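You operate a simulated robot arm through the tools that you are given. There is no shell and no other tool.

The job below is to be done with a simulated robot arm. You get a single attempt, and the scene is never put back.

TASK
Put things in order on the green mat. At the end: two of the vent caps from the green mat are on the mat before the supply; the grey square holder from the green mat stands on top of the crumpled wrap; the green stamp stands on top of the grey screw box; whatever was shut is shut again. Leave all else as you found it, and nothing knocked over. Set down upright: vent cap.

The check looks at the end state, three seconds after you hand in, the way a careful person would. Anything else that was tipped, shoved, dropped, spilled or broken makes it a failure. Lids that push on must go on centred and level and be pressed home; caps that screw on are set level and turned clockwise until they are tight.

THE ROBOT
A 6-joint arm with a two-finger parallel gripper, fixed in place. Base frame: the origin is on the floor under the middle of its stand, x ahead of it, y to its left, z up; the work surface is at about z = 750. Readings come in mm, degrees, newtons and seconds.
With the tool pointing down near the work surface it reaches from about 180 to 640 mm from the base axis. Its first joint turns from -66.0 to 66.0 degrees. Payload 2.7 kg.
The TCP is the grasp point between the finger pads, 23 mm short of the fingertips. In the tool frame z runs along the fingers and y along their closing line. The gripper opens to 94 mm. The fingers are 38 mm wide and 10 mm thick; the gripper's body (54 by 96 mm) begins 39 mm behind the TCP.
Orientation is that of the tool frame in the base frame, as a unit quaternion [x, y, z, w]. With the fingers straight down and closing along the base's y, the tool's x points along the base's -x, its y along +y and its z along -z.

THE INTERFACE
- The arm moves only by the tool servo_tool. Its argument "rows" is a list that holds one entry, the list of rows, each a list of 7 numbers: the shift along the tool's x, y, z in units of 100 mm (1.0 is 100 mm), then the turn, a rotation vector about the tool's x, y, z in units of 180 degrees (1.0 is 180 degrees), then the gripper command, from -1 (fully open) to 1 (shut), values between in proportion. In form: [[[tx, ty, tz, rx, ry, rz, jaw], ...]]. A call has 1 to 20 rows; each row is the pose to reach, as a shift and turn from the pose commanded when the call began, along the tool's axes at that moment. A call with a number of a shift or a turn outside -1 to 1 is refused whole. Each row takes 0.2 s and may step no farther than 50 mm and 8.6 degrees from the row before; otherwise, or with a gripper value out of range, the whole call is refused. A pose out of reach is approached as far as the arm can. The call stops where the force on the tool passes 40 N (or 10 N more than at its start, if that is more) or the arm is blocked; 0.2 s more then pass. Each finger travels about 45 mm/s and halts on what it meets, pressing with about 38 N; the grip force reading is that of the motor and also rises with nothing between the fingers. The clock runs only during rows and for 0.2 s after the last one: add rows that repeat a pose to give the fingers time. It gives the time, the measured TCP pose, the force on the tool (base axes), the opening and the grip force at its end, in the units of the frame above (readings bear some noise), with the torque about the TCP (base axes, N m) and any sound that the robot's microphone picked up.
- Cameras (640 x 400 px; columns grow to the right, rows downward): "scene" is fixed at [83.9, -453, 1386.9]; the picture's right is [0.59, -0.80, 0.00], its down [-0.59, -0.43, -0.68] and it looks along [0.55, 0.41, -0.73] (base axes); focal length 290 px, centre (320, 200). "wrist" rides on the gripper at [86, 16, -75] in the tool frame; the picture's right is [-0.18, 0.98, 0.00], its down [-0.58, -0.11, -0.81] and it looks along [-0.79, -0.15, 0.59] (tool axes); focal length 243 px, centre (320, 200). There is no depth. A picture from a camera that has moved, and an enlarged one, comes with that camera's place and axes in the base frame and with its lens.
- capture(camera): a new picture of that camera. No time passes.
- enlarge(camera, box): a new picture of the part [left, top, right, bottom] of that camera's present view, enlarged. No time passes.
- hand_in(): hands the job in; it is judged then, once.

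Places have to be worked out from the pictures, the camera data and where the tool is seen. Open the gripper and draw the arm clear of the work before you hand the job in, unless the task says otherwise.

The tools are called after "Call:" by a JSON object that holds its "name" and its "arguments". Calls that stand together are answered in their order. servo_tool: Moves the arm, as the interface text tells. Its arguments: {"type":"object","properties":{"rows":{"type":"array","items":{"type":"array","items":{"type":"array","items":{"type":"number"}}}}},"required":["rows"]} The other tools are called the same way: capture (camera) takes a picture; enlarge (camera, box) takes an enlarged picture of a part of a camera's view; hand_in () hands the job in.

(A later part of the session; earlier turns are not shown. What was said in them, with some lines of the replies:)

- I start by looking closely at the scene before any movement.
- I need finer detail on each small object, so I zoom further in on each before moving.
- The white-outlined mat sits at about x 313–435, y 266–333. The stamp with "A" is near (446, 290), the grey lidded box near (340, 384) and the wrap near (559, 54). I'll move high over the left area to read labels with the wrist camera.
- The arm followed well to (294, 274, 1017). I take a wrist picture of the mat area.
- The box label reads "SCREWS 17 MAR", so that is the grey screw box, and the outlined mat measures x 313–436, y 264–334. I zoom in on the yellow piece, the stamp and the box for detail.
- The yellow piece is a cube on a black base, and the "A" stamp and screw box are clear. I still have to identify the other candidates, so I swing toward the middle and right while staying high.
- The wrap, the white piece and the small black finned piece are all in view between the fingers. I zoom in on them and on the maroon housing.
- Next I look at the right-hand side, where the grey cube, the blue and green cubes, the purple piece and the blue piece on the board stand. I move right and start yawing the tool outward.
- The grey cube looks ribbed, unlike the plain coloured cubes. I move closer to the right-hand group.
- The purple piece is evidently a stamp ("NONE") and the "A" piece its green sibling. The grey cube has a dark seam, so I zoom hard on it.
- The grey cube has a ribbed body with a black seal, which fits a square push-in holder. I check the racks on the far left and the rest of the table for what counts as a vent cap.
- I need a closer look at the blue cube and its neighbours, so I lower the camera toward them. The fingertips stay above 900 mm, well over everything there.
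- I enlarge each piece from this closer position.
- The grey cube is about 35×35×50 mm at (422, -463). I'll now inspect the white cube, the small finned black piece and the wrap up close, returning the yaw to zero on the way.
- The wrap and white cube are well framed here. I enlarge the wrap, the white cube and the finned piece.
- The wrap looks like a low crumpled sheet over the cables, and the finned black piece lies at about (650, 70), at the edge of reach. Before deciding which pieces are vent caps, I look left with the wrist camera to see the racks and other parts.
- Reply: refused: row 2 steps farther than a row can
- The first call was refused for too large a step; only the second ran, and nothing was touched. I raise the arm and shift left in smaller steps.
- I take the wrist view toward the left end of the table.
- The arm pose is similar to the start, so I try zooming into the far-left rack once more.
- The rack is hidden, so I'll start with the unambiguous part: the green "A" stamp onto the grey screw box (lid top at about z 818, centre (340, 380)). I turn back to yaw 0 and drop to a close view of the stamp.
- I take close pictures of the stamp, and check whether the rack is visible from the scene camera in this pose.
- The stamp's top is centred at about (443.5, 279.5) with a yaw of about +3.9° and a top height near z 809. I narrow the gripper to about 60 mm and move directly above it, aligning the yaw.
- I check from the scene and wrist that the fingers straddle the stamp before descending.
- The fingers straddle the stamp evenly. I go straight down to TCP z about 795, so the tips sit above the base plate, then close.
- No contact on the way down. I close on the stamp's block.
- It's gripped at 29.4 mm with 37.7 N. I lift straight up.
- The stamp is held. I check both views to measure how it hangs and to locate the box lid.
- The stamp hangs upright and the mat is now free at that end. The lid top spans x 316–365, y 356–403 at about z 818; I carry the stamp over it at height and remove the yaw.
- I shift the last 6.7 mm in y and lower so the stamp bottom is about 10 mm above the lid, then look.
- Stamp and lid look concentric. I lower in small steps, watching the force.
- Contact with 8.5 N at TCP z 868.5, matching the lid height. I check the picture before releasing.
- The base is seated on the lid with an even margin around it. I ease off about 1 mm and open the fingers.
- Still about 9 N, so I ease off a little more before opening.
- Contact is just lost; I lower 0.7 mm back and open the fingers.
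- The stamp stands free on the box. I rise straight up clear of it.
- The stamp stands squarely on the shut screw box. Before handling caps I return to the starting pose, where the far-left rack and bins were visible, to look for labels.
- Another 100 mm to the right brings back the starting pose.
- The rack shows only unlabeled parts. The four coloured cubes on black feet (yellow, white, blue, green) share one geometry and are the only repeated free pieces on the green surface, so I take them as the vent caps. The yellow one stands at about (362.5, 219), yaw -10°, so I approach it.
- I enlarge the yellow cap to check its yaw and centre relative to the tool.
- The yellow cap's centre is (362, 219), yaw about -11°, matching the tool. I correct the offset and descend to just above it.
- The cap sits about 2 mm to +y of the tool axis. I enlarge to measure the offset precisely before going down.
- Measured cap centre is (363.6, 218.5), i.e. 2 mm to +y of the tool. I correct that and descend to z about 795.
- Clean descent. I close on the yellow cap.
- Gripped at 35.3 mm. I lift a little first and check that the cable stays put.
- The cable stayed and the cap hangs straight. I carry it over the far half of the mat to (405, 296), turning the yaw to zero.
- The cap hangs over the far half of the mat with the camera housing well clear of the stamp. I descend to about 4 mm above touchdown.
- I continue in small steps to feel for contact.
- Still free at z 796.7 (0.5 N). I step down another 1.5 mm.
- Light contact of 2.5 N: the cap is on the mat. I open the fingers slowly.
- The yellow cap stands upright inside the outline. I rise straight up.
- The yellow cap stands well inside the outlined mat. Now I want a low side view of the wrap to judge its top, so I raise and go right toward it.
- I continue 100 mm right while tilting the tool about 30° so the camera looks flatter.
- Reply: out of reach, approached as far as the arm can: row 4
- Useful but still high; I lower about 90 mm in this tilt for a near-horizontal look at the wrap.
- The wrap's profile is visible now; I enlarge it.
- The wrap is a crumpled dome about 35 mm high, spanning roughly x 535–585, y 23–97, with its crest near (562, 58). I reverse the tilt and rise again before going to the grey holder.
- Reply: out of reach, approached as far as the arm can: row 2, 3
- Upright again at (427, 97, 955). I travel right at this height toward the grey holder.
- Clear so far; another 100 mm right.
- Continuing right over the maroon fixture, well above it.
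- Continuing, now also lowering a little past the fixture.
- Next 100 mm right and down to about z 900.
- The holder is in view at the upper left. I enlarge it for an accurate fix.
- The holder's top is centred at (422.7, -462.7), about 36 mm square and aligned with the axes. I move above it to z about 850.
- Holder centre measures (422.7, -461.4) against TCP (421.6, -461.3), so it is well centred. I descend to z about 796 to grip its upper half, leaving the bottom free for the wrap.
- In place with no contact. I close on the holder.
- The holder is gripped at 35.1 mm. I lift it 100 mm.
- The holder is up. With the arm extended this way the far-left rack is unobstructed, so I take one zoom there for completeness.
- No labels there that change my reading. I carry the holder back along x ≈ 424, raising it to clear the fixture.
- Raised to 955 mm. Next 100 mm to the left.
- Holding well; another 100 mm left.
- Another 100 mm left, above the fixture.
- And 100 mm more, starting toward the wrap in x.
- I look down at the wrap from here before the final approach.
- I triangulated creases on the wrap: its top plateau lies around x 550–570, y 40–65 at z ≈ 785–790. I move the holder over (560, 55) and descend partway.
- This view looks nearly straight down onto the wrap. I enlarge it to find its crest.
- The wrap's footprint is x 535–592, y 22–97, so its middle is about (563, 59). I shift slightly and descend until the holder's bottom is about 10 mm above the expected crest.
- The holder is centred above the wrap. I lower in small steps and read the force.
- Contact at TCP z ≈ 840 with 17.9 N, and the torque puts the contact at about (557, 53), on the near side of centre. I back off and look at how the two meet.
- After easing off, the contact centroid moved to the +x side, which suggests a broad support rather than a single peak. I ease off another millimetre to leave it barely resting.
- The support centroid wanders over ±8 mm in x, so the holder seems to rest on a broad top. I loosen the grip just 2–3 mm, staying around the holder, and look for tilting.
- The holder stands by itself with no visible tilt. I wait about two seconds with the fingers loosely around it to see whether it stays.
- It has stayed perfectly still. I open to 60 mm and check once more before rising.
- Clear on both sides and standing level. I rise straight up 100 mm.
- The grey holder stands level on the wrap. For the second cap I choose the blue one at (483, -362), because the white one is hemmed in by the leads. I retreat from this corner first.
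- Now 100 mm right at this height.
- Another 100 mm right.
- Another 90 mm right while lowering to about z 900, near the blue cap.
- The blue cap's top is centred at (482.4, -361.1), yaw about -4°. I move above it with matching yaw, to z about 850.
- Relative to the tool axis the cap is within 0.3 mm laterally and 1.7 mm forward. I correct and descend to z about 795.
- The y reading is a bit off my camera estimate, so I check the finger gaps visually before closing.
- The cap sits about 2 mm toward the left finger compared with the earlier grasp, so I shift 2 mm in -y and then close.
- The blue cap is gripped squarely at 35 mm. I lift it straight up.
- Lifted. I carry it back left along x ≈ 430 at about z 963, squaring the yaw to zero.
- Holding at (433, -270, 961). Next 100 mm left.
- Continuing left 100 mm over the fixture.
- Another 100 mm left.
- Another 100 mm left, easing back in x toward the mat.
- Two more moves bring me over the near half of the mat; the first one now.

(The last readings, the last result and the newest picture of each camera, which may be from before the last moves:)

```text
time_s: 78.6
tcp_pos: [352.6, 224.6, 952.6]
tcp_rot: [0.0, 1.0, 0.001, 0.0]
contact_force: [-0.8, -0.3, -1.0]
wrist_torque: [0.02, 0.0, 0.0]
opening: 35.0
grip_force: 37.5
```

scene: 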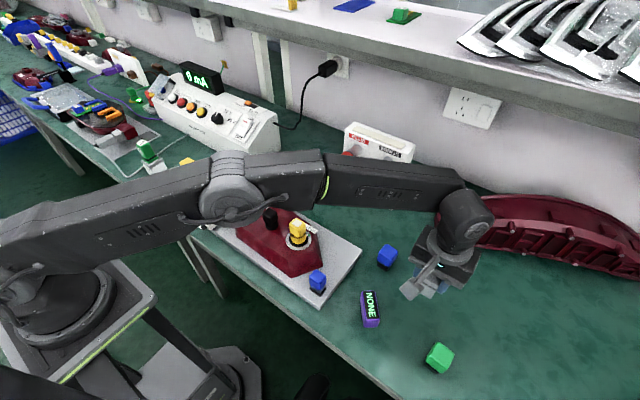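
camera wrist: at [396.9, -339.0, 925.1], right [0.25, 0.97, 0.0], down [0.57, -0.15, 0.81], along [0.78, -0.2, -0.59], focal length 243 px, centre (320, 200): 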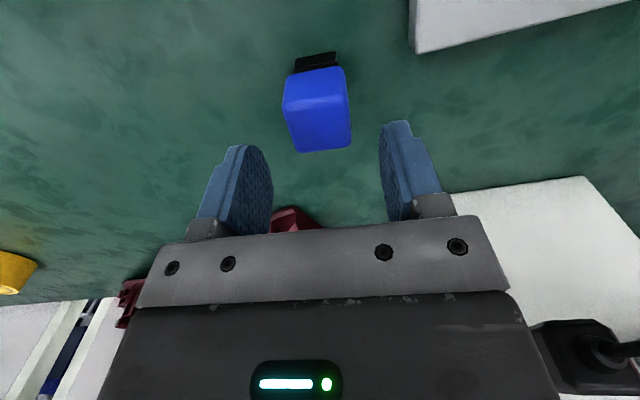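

Now over to (350, 290) and down to about z 870.

Call:
{"name": "servo_tool", "arguments": {"rows": [[[0.01, 0.35, 0.1, 0, 0, 0, 0.5], [0.02, 0.66, 0.3, 0, 0, 0, 0.5], [0.02, 0.66, 0.6, 0, 0, 0, 0.5], [0.02, 0.66, 0.8, 0, 0, 0, 0.5], [0.02, 0.66, 0.8, 0, 0, 0, 0.5]]]}}

Call:
{"name": "capture", "arguments": {"camera": "wrist"}}

Call:
{"name": "enlarge", "arguments": {"camera": "scene", "box": [120, 110, 240, 205]}}

```text
time_s: 79.8
tcp_pos: [349.7, 290.7, 872.6]
tcp_rot: [0.0, 1.0, 0.001, 0.0]
contact_force: [0.0, 1.3, -0.3]
wrist_torque: [0.01, 0.01, -0.02]
opening: 35.0
grip_force: 38.2
```

```text
taken
camera wrist: at [263.3, 305.3, 949.5], right [0.18, 0.98, 0.0], down [0.58, -0.11, 0.81], along [0.79, -0.15, -0.59], focal length 243 px, centre (320, 200)
```

wrist: 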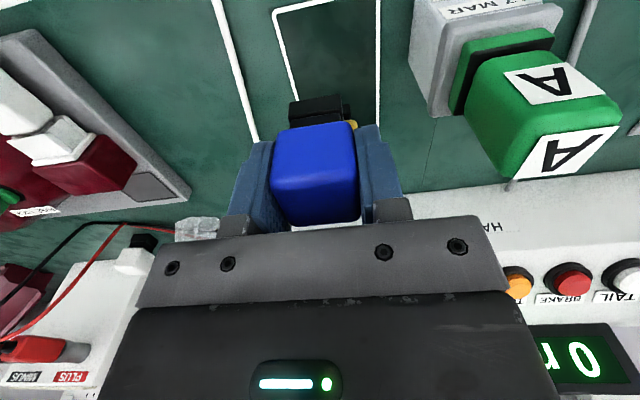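

```text
4.21 times, centred on (180, 158) of scene
camera zoom: at [83.9, -453.0, 1386.9], right [0.59, -0.8, 0.0], down [-0.59, -0.43, -0.68], along [0.55, 0.41, -0.73], focal length 1220 px, centre (910, 379)
```

zoom: 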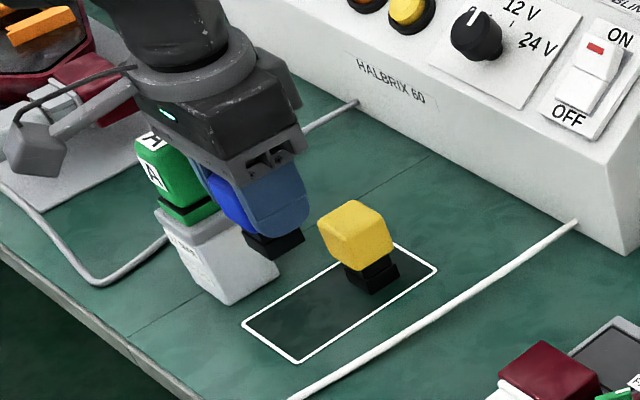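

The stamp is clear of the gripper (about 25 mm to the side). I descend to roughly 5 mm above the mat.

Call:
{"name": "servo_tool", "arguments": {"rows": [[[0, 0, 0.2, 0, 0, 0, 0.5], [0, 0, 0.4, 0, 0, 0, 0.5], [0, 0, 0.6, 0, 0, 0, 0.5], [0, 0, 0.71, 0, 0, 0, 0.5], [0, 0, 0.71, 0, 0, 0, 0.5]]]}}

Call:
{"name": "enlarge", "arguments": {"camera": "scene", "box": [120, 110, 240, 205]}}

```text
time_s: 81.0
tcp_pos: [350.6, 290.8, 803.0]
tcp_rot: [0.0, 1.0, 0.001, 0.0]
contact_force: [-0.3, -0.4, -0.7]
wrist_torque: [-0.02, -0.01, 0.03]
opening: 35.4
grip_force: 38.1
```

```text
4.21 times, centred on (180, 158) of scene
camera zoom: at [83.9, -453.0, 1386.9], right [0.59, -0.8, 0.0], down [-0.59, -0.43, -0.68], along [0.55, 0.41, -0.73], focal length 1220 px, centre (910, 379)
```

zoom: 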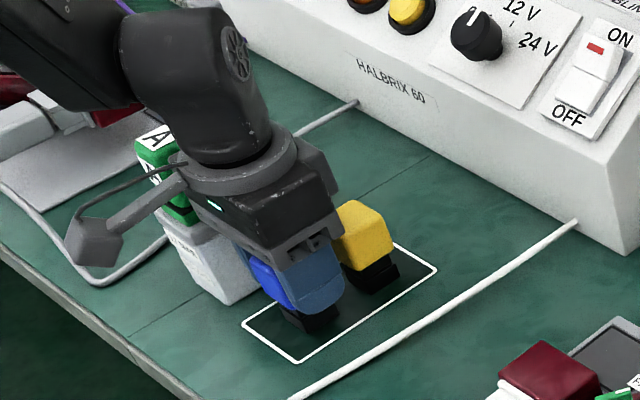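

No contact anywhere. I step down gently toward touchdown.

Call:
{"name": "servo_tool", "arguments": {"rows": [[[0, 0, 0.02, 0, 0, 0, 0.5], [0, 0, 0.04, 0, 0, 0, 0.5], [0, 0, 0.055, 0, 0, 0, 0.5], [0, 0, 0.055, 0, 0, 0, 0.5]]]}}

```text
time_s: 82.0
tcp_pos: [348.3, 290.6, 796.3]
tcp_rot: [-0.001, 1.0, 0.001, 0.001]
contact_force: [0.5, 0.4, -0.7]
wrist_torque: [-0.02, -0.03, -0.02]
opening: 35.3
grip_force: 38.0
```

Still free at z 796.3; another 1.5 mm.

Call:
{"name": "servo_tool", "arguments": {"rows": [[[0, 0, 0.008, 0, 0, 0, 0.5], [0, 0, 0.015, 0, 0, 0, 0.5], [0, 0, 0.015, 0, 0, 0, 0.5]]]}}

```text
time_s: 82.8
tcp_pos: [348.7, 290.2, 795.4]
tcp_rot: [0.0, 1.0, 0.001, 0.001]
contact_force: [-7.5, -4.6, 24.4]
wrist_torque: [-0.2, 0.4, -0.01]
opening: 35.0
grip_force: 38.3
```

Firm contact, 24 N. I ease back up about a millimetre before opening.

Call:
{"name": "servo_tool", "arguments": {"rows": [[[0, 0, -0.008, 0, 0, 0, 0.5], [0, 0, -0.008, 0, 0, 0, 0.5]]]}}

```text
time_s: 83.4
tcp_pos: [348.9, 289.3, 795.7]
tcp_rot: [0.0, 1.0, 0.001, 0.001]
contact_force: [-2.7, -1.9, 16.2]
wrist_torque: [-0.07, 0.22, -0.03]
opening: 35.2
grip_force: 38.5
```

Still 16 N; I ease off a little further.

Call:
{"name": "servo_tool", "arguments": {"rows": [[[0, 0, -0.01, 0, 0, 0, 0.5], [0, 0, -0.01, 0, 0, 0, 0.5]]]}}

```text
time_s: 84.0
tcp_pos: [349.1, 290.7, 795.4]
tcp_rot: [0.0, 1.0, -0.001, 0.001]
contact_force: [1.1, -2.3, 2.8]
wrist_torque: [0.0, -0.07, -0.05]
opening: 35.3
grip_force: 38.0
```

Down to 2.8 N. I open the fingers slowly.

Call:
{"name": "servo_tool", "arguments": {"rows": [[[0, 0, 0, 0, 0, 0, 0.3], [0, 0, 0, 0, 0, 0, 0.1], [0, 0, 0, 0, 0, 0, -0.1], [0, 0, 0, 0, 0, 0, -0.25], [0, 0, 0, 0, 0, 0, -0.25]]]}}

Call:
{"name": "capture", "arguments": {"camera": "wrist"}}

```text
time_s: 85.2
tcp_pos: [348.5, 290.3, 796.3]
tcp_rot: [0.0, 1.0, 0.0, 0.0]
contact_force: [-0.6, 0.5, 0.4]
wrist_torque: [-0.01, -0.03, 0.04]
opening: 58.9
grip_force: 0.0
```

```text
taken
camera wrist: at [263.1, 305.5, 872.3], right [0.18, 0.98, 0.0], down [0.58, -0.11, 0.81], along [0.79, -0.15, -0.59], focal length 243 px, centre (320, 200)
```

wrist: 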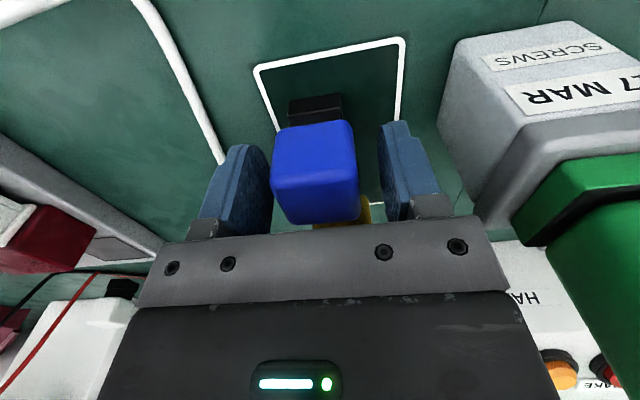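

The blue cap stands upright inside the outline, behind it the yellow one. I rise straight up.

Call:
{"name": "servo_tool", "arguments": {"rows": [[[0, 0, -0.2, 0, 0, 0, -0.25], [0, 0, -0.5, 0, 0, 0, -0.25], [0, 0, -0.9, 0, 0, 0, -0.25], [0, 0, -1.0, 0, 0, 0, -0.25]]]}}

Call:
{"name": "enlarge", "arguments": {"camera": "scene", "box": [120, 110, 240, 205]}}

Call:
{"name": "capture", "arguments": {"camera": "wrist"}}

```text
time_s: 86.2
tcp_pos: [348.6, 289.4, 896.2]
tcp_rot: [0.0, 1.0, 0.0, 0.0]
contact_force: [-1.1, 0.3, -0.9]
wrist_torque: [0.02, 0.02, 0.01]
opening: 58.8
grip_force: 0.1
```

```text
4.21 times, centred on (180, 158) of scene
camera zoom: at [83.9, -453.0, 1386.9], right [0.59, -0.8, 0.0], down [-0.59, -0.43, -0.68], along [0.55, 0.41, -0.73], focal length 1220 px, centre (910, 379)
```

zoom: 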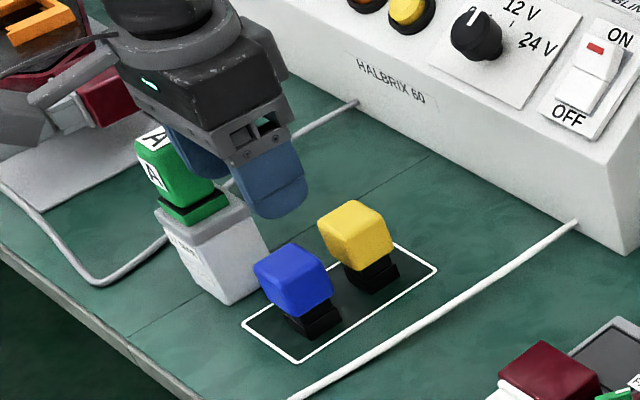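

```text
taken
camera wrist: at [262.2, 304.5, 972.3], right [0.18, 0.98, 0.0], down [0.58, -0.11, 0.81], along [0.79, -0.15, -0.59], focal length 243 px, centre (320, 200)
```

wrist: 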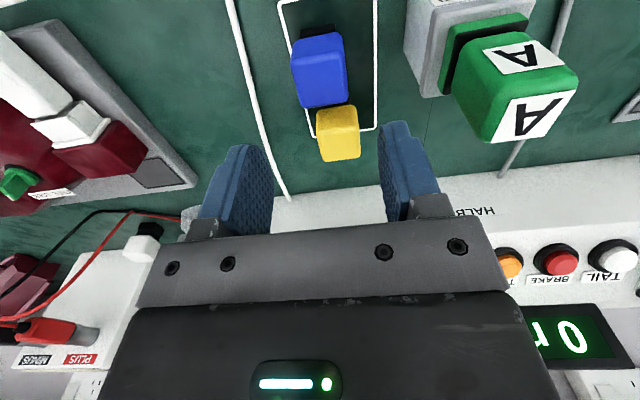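

Both caps stand upright on the outlined mat, and the stamp is undisturbed on the shut box. I withdraw the arm upward and back to the starting area.

Call:
{"name": "servo_tool", "arguments": {"rows": [[[0, 0, -0.4, 0, 0, 0, -0.25], [0, 0, -0.8, 0, 0, 0, -0.25], [0, -0.2, -1.0, 0, 0, 0, -0.5], [0, -0.6, -1.0, 0, 0, 0, -0.8], [0, -1.0, -1.0, 0, 0, 0, -1]]]}}

Call:
{"name": "capture", "arguments": {"camera": "scene"}}

Call:
{"name": "enlarge", "arguments": {"camera": "scene", "box": [120, 120, 330, 230]}}

Call:
{"name": "enlarge", "arguments": {"camera": "scene", "box": [200, 150, 480, 390]}}

```text
time_s: 87.4
tcp_pos: [347.9, 187.9, 995.8]
tcp_rot: [0.0, 1.0, -0.001, -0.001]
contact_force: [0.4, 0.3, 0.9]
wrist_torque: [-0.01, -0.01, 0.03]
opening: 94.1
grip_force: 0.0
```

```text
taken
```

scene: 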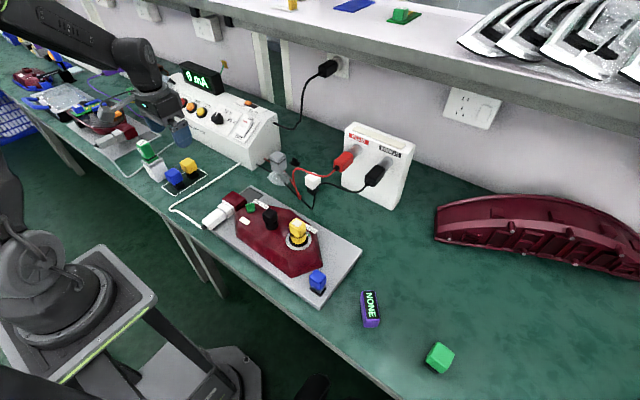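

```text
3.05 times, centred on (225, 175) of scene
camera zoom: at [83.9, -453.0, 1386.8], right [0.59, -0.8, 0.0], down [-0.59, -0.43, -0.68], along [0.55, 0.41, -0.73], focal length 883 px, centre (610, 276)
```

zoom: 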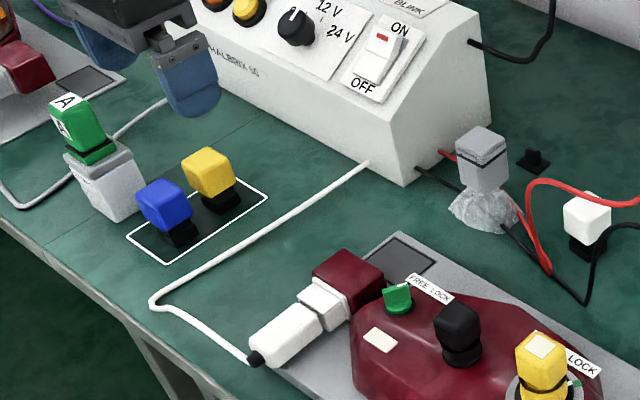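

```text
1.67 times, centred on (340, 270) of scene
camera zoom: at [83.9, -453.0, 1386.8], right [0.59, -0.8, 0.0], down [-0.59, -0.43, -0.68], along [0.55, 0.41, -0.73], focal length 483 px, centre (287, 83)
```

zoom: 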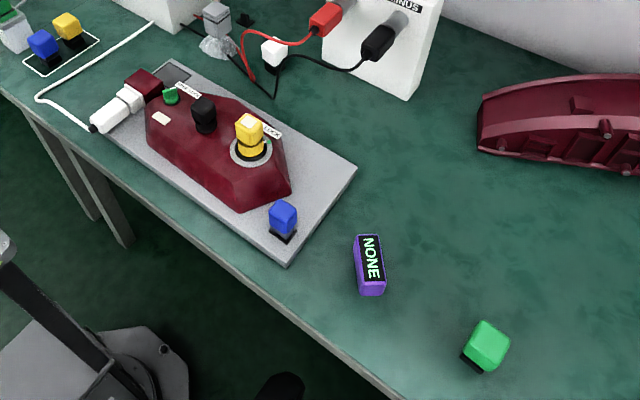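

Final check: the stamp stands on the shut screw box and the grey holder stands on the wrap. The blue and yellow caps are upright on the outlined mat, and everything else is where it was. The gripper is open and clear, so I hand in.

Call:
{"name": "hand_in", "arguments": {}}

```text
The job is handed in.
```

I moved all four things and handed the job in. I haven't seen how it was judged. In the last pictures, with the gripper open and the arm clear, everything stood upright and nothing was knocked over.

- **Vent caps:** the yellow and blue caps stand upright inside the white-outlined mat in front of the supply. Nothing in the scene is labelled "vent cap". I took it to mean the coloured cubes on black feet, because they are the only repeated loose pieces on the green surface. If that is wrong, this is the part that fails.
- **Grey square holder:** it stands level on the crumpled wrap. It held still for about two seconds with the fingers loose around it, and it was still standing in the final pictures.
- **Green stamp:** the "A" stamp stands centred on the grey screw box. The box is the one labelled "SCREWS 17 MAR".
- **Shut things:** I opened nothing, and the screw box is still shut.

When I set the blue cap down, it touched the mat at about 24 N. I backed off to about 3 N before letting go, and it stayed upright.
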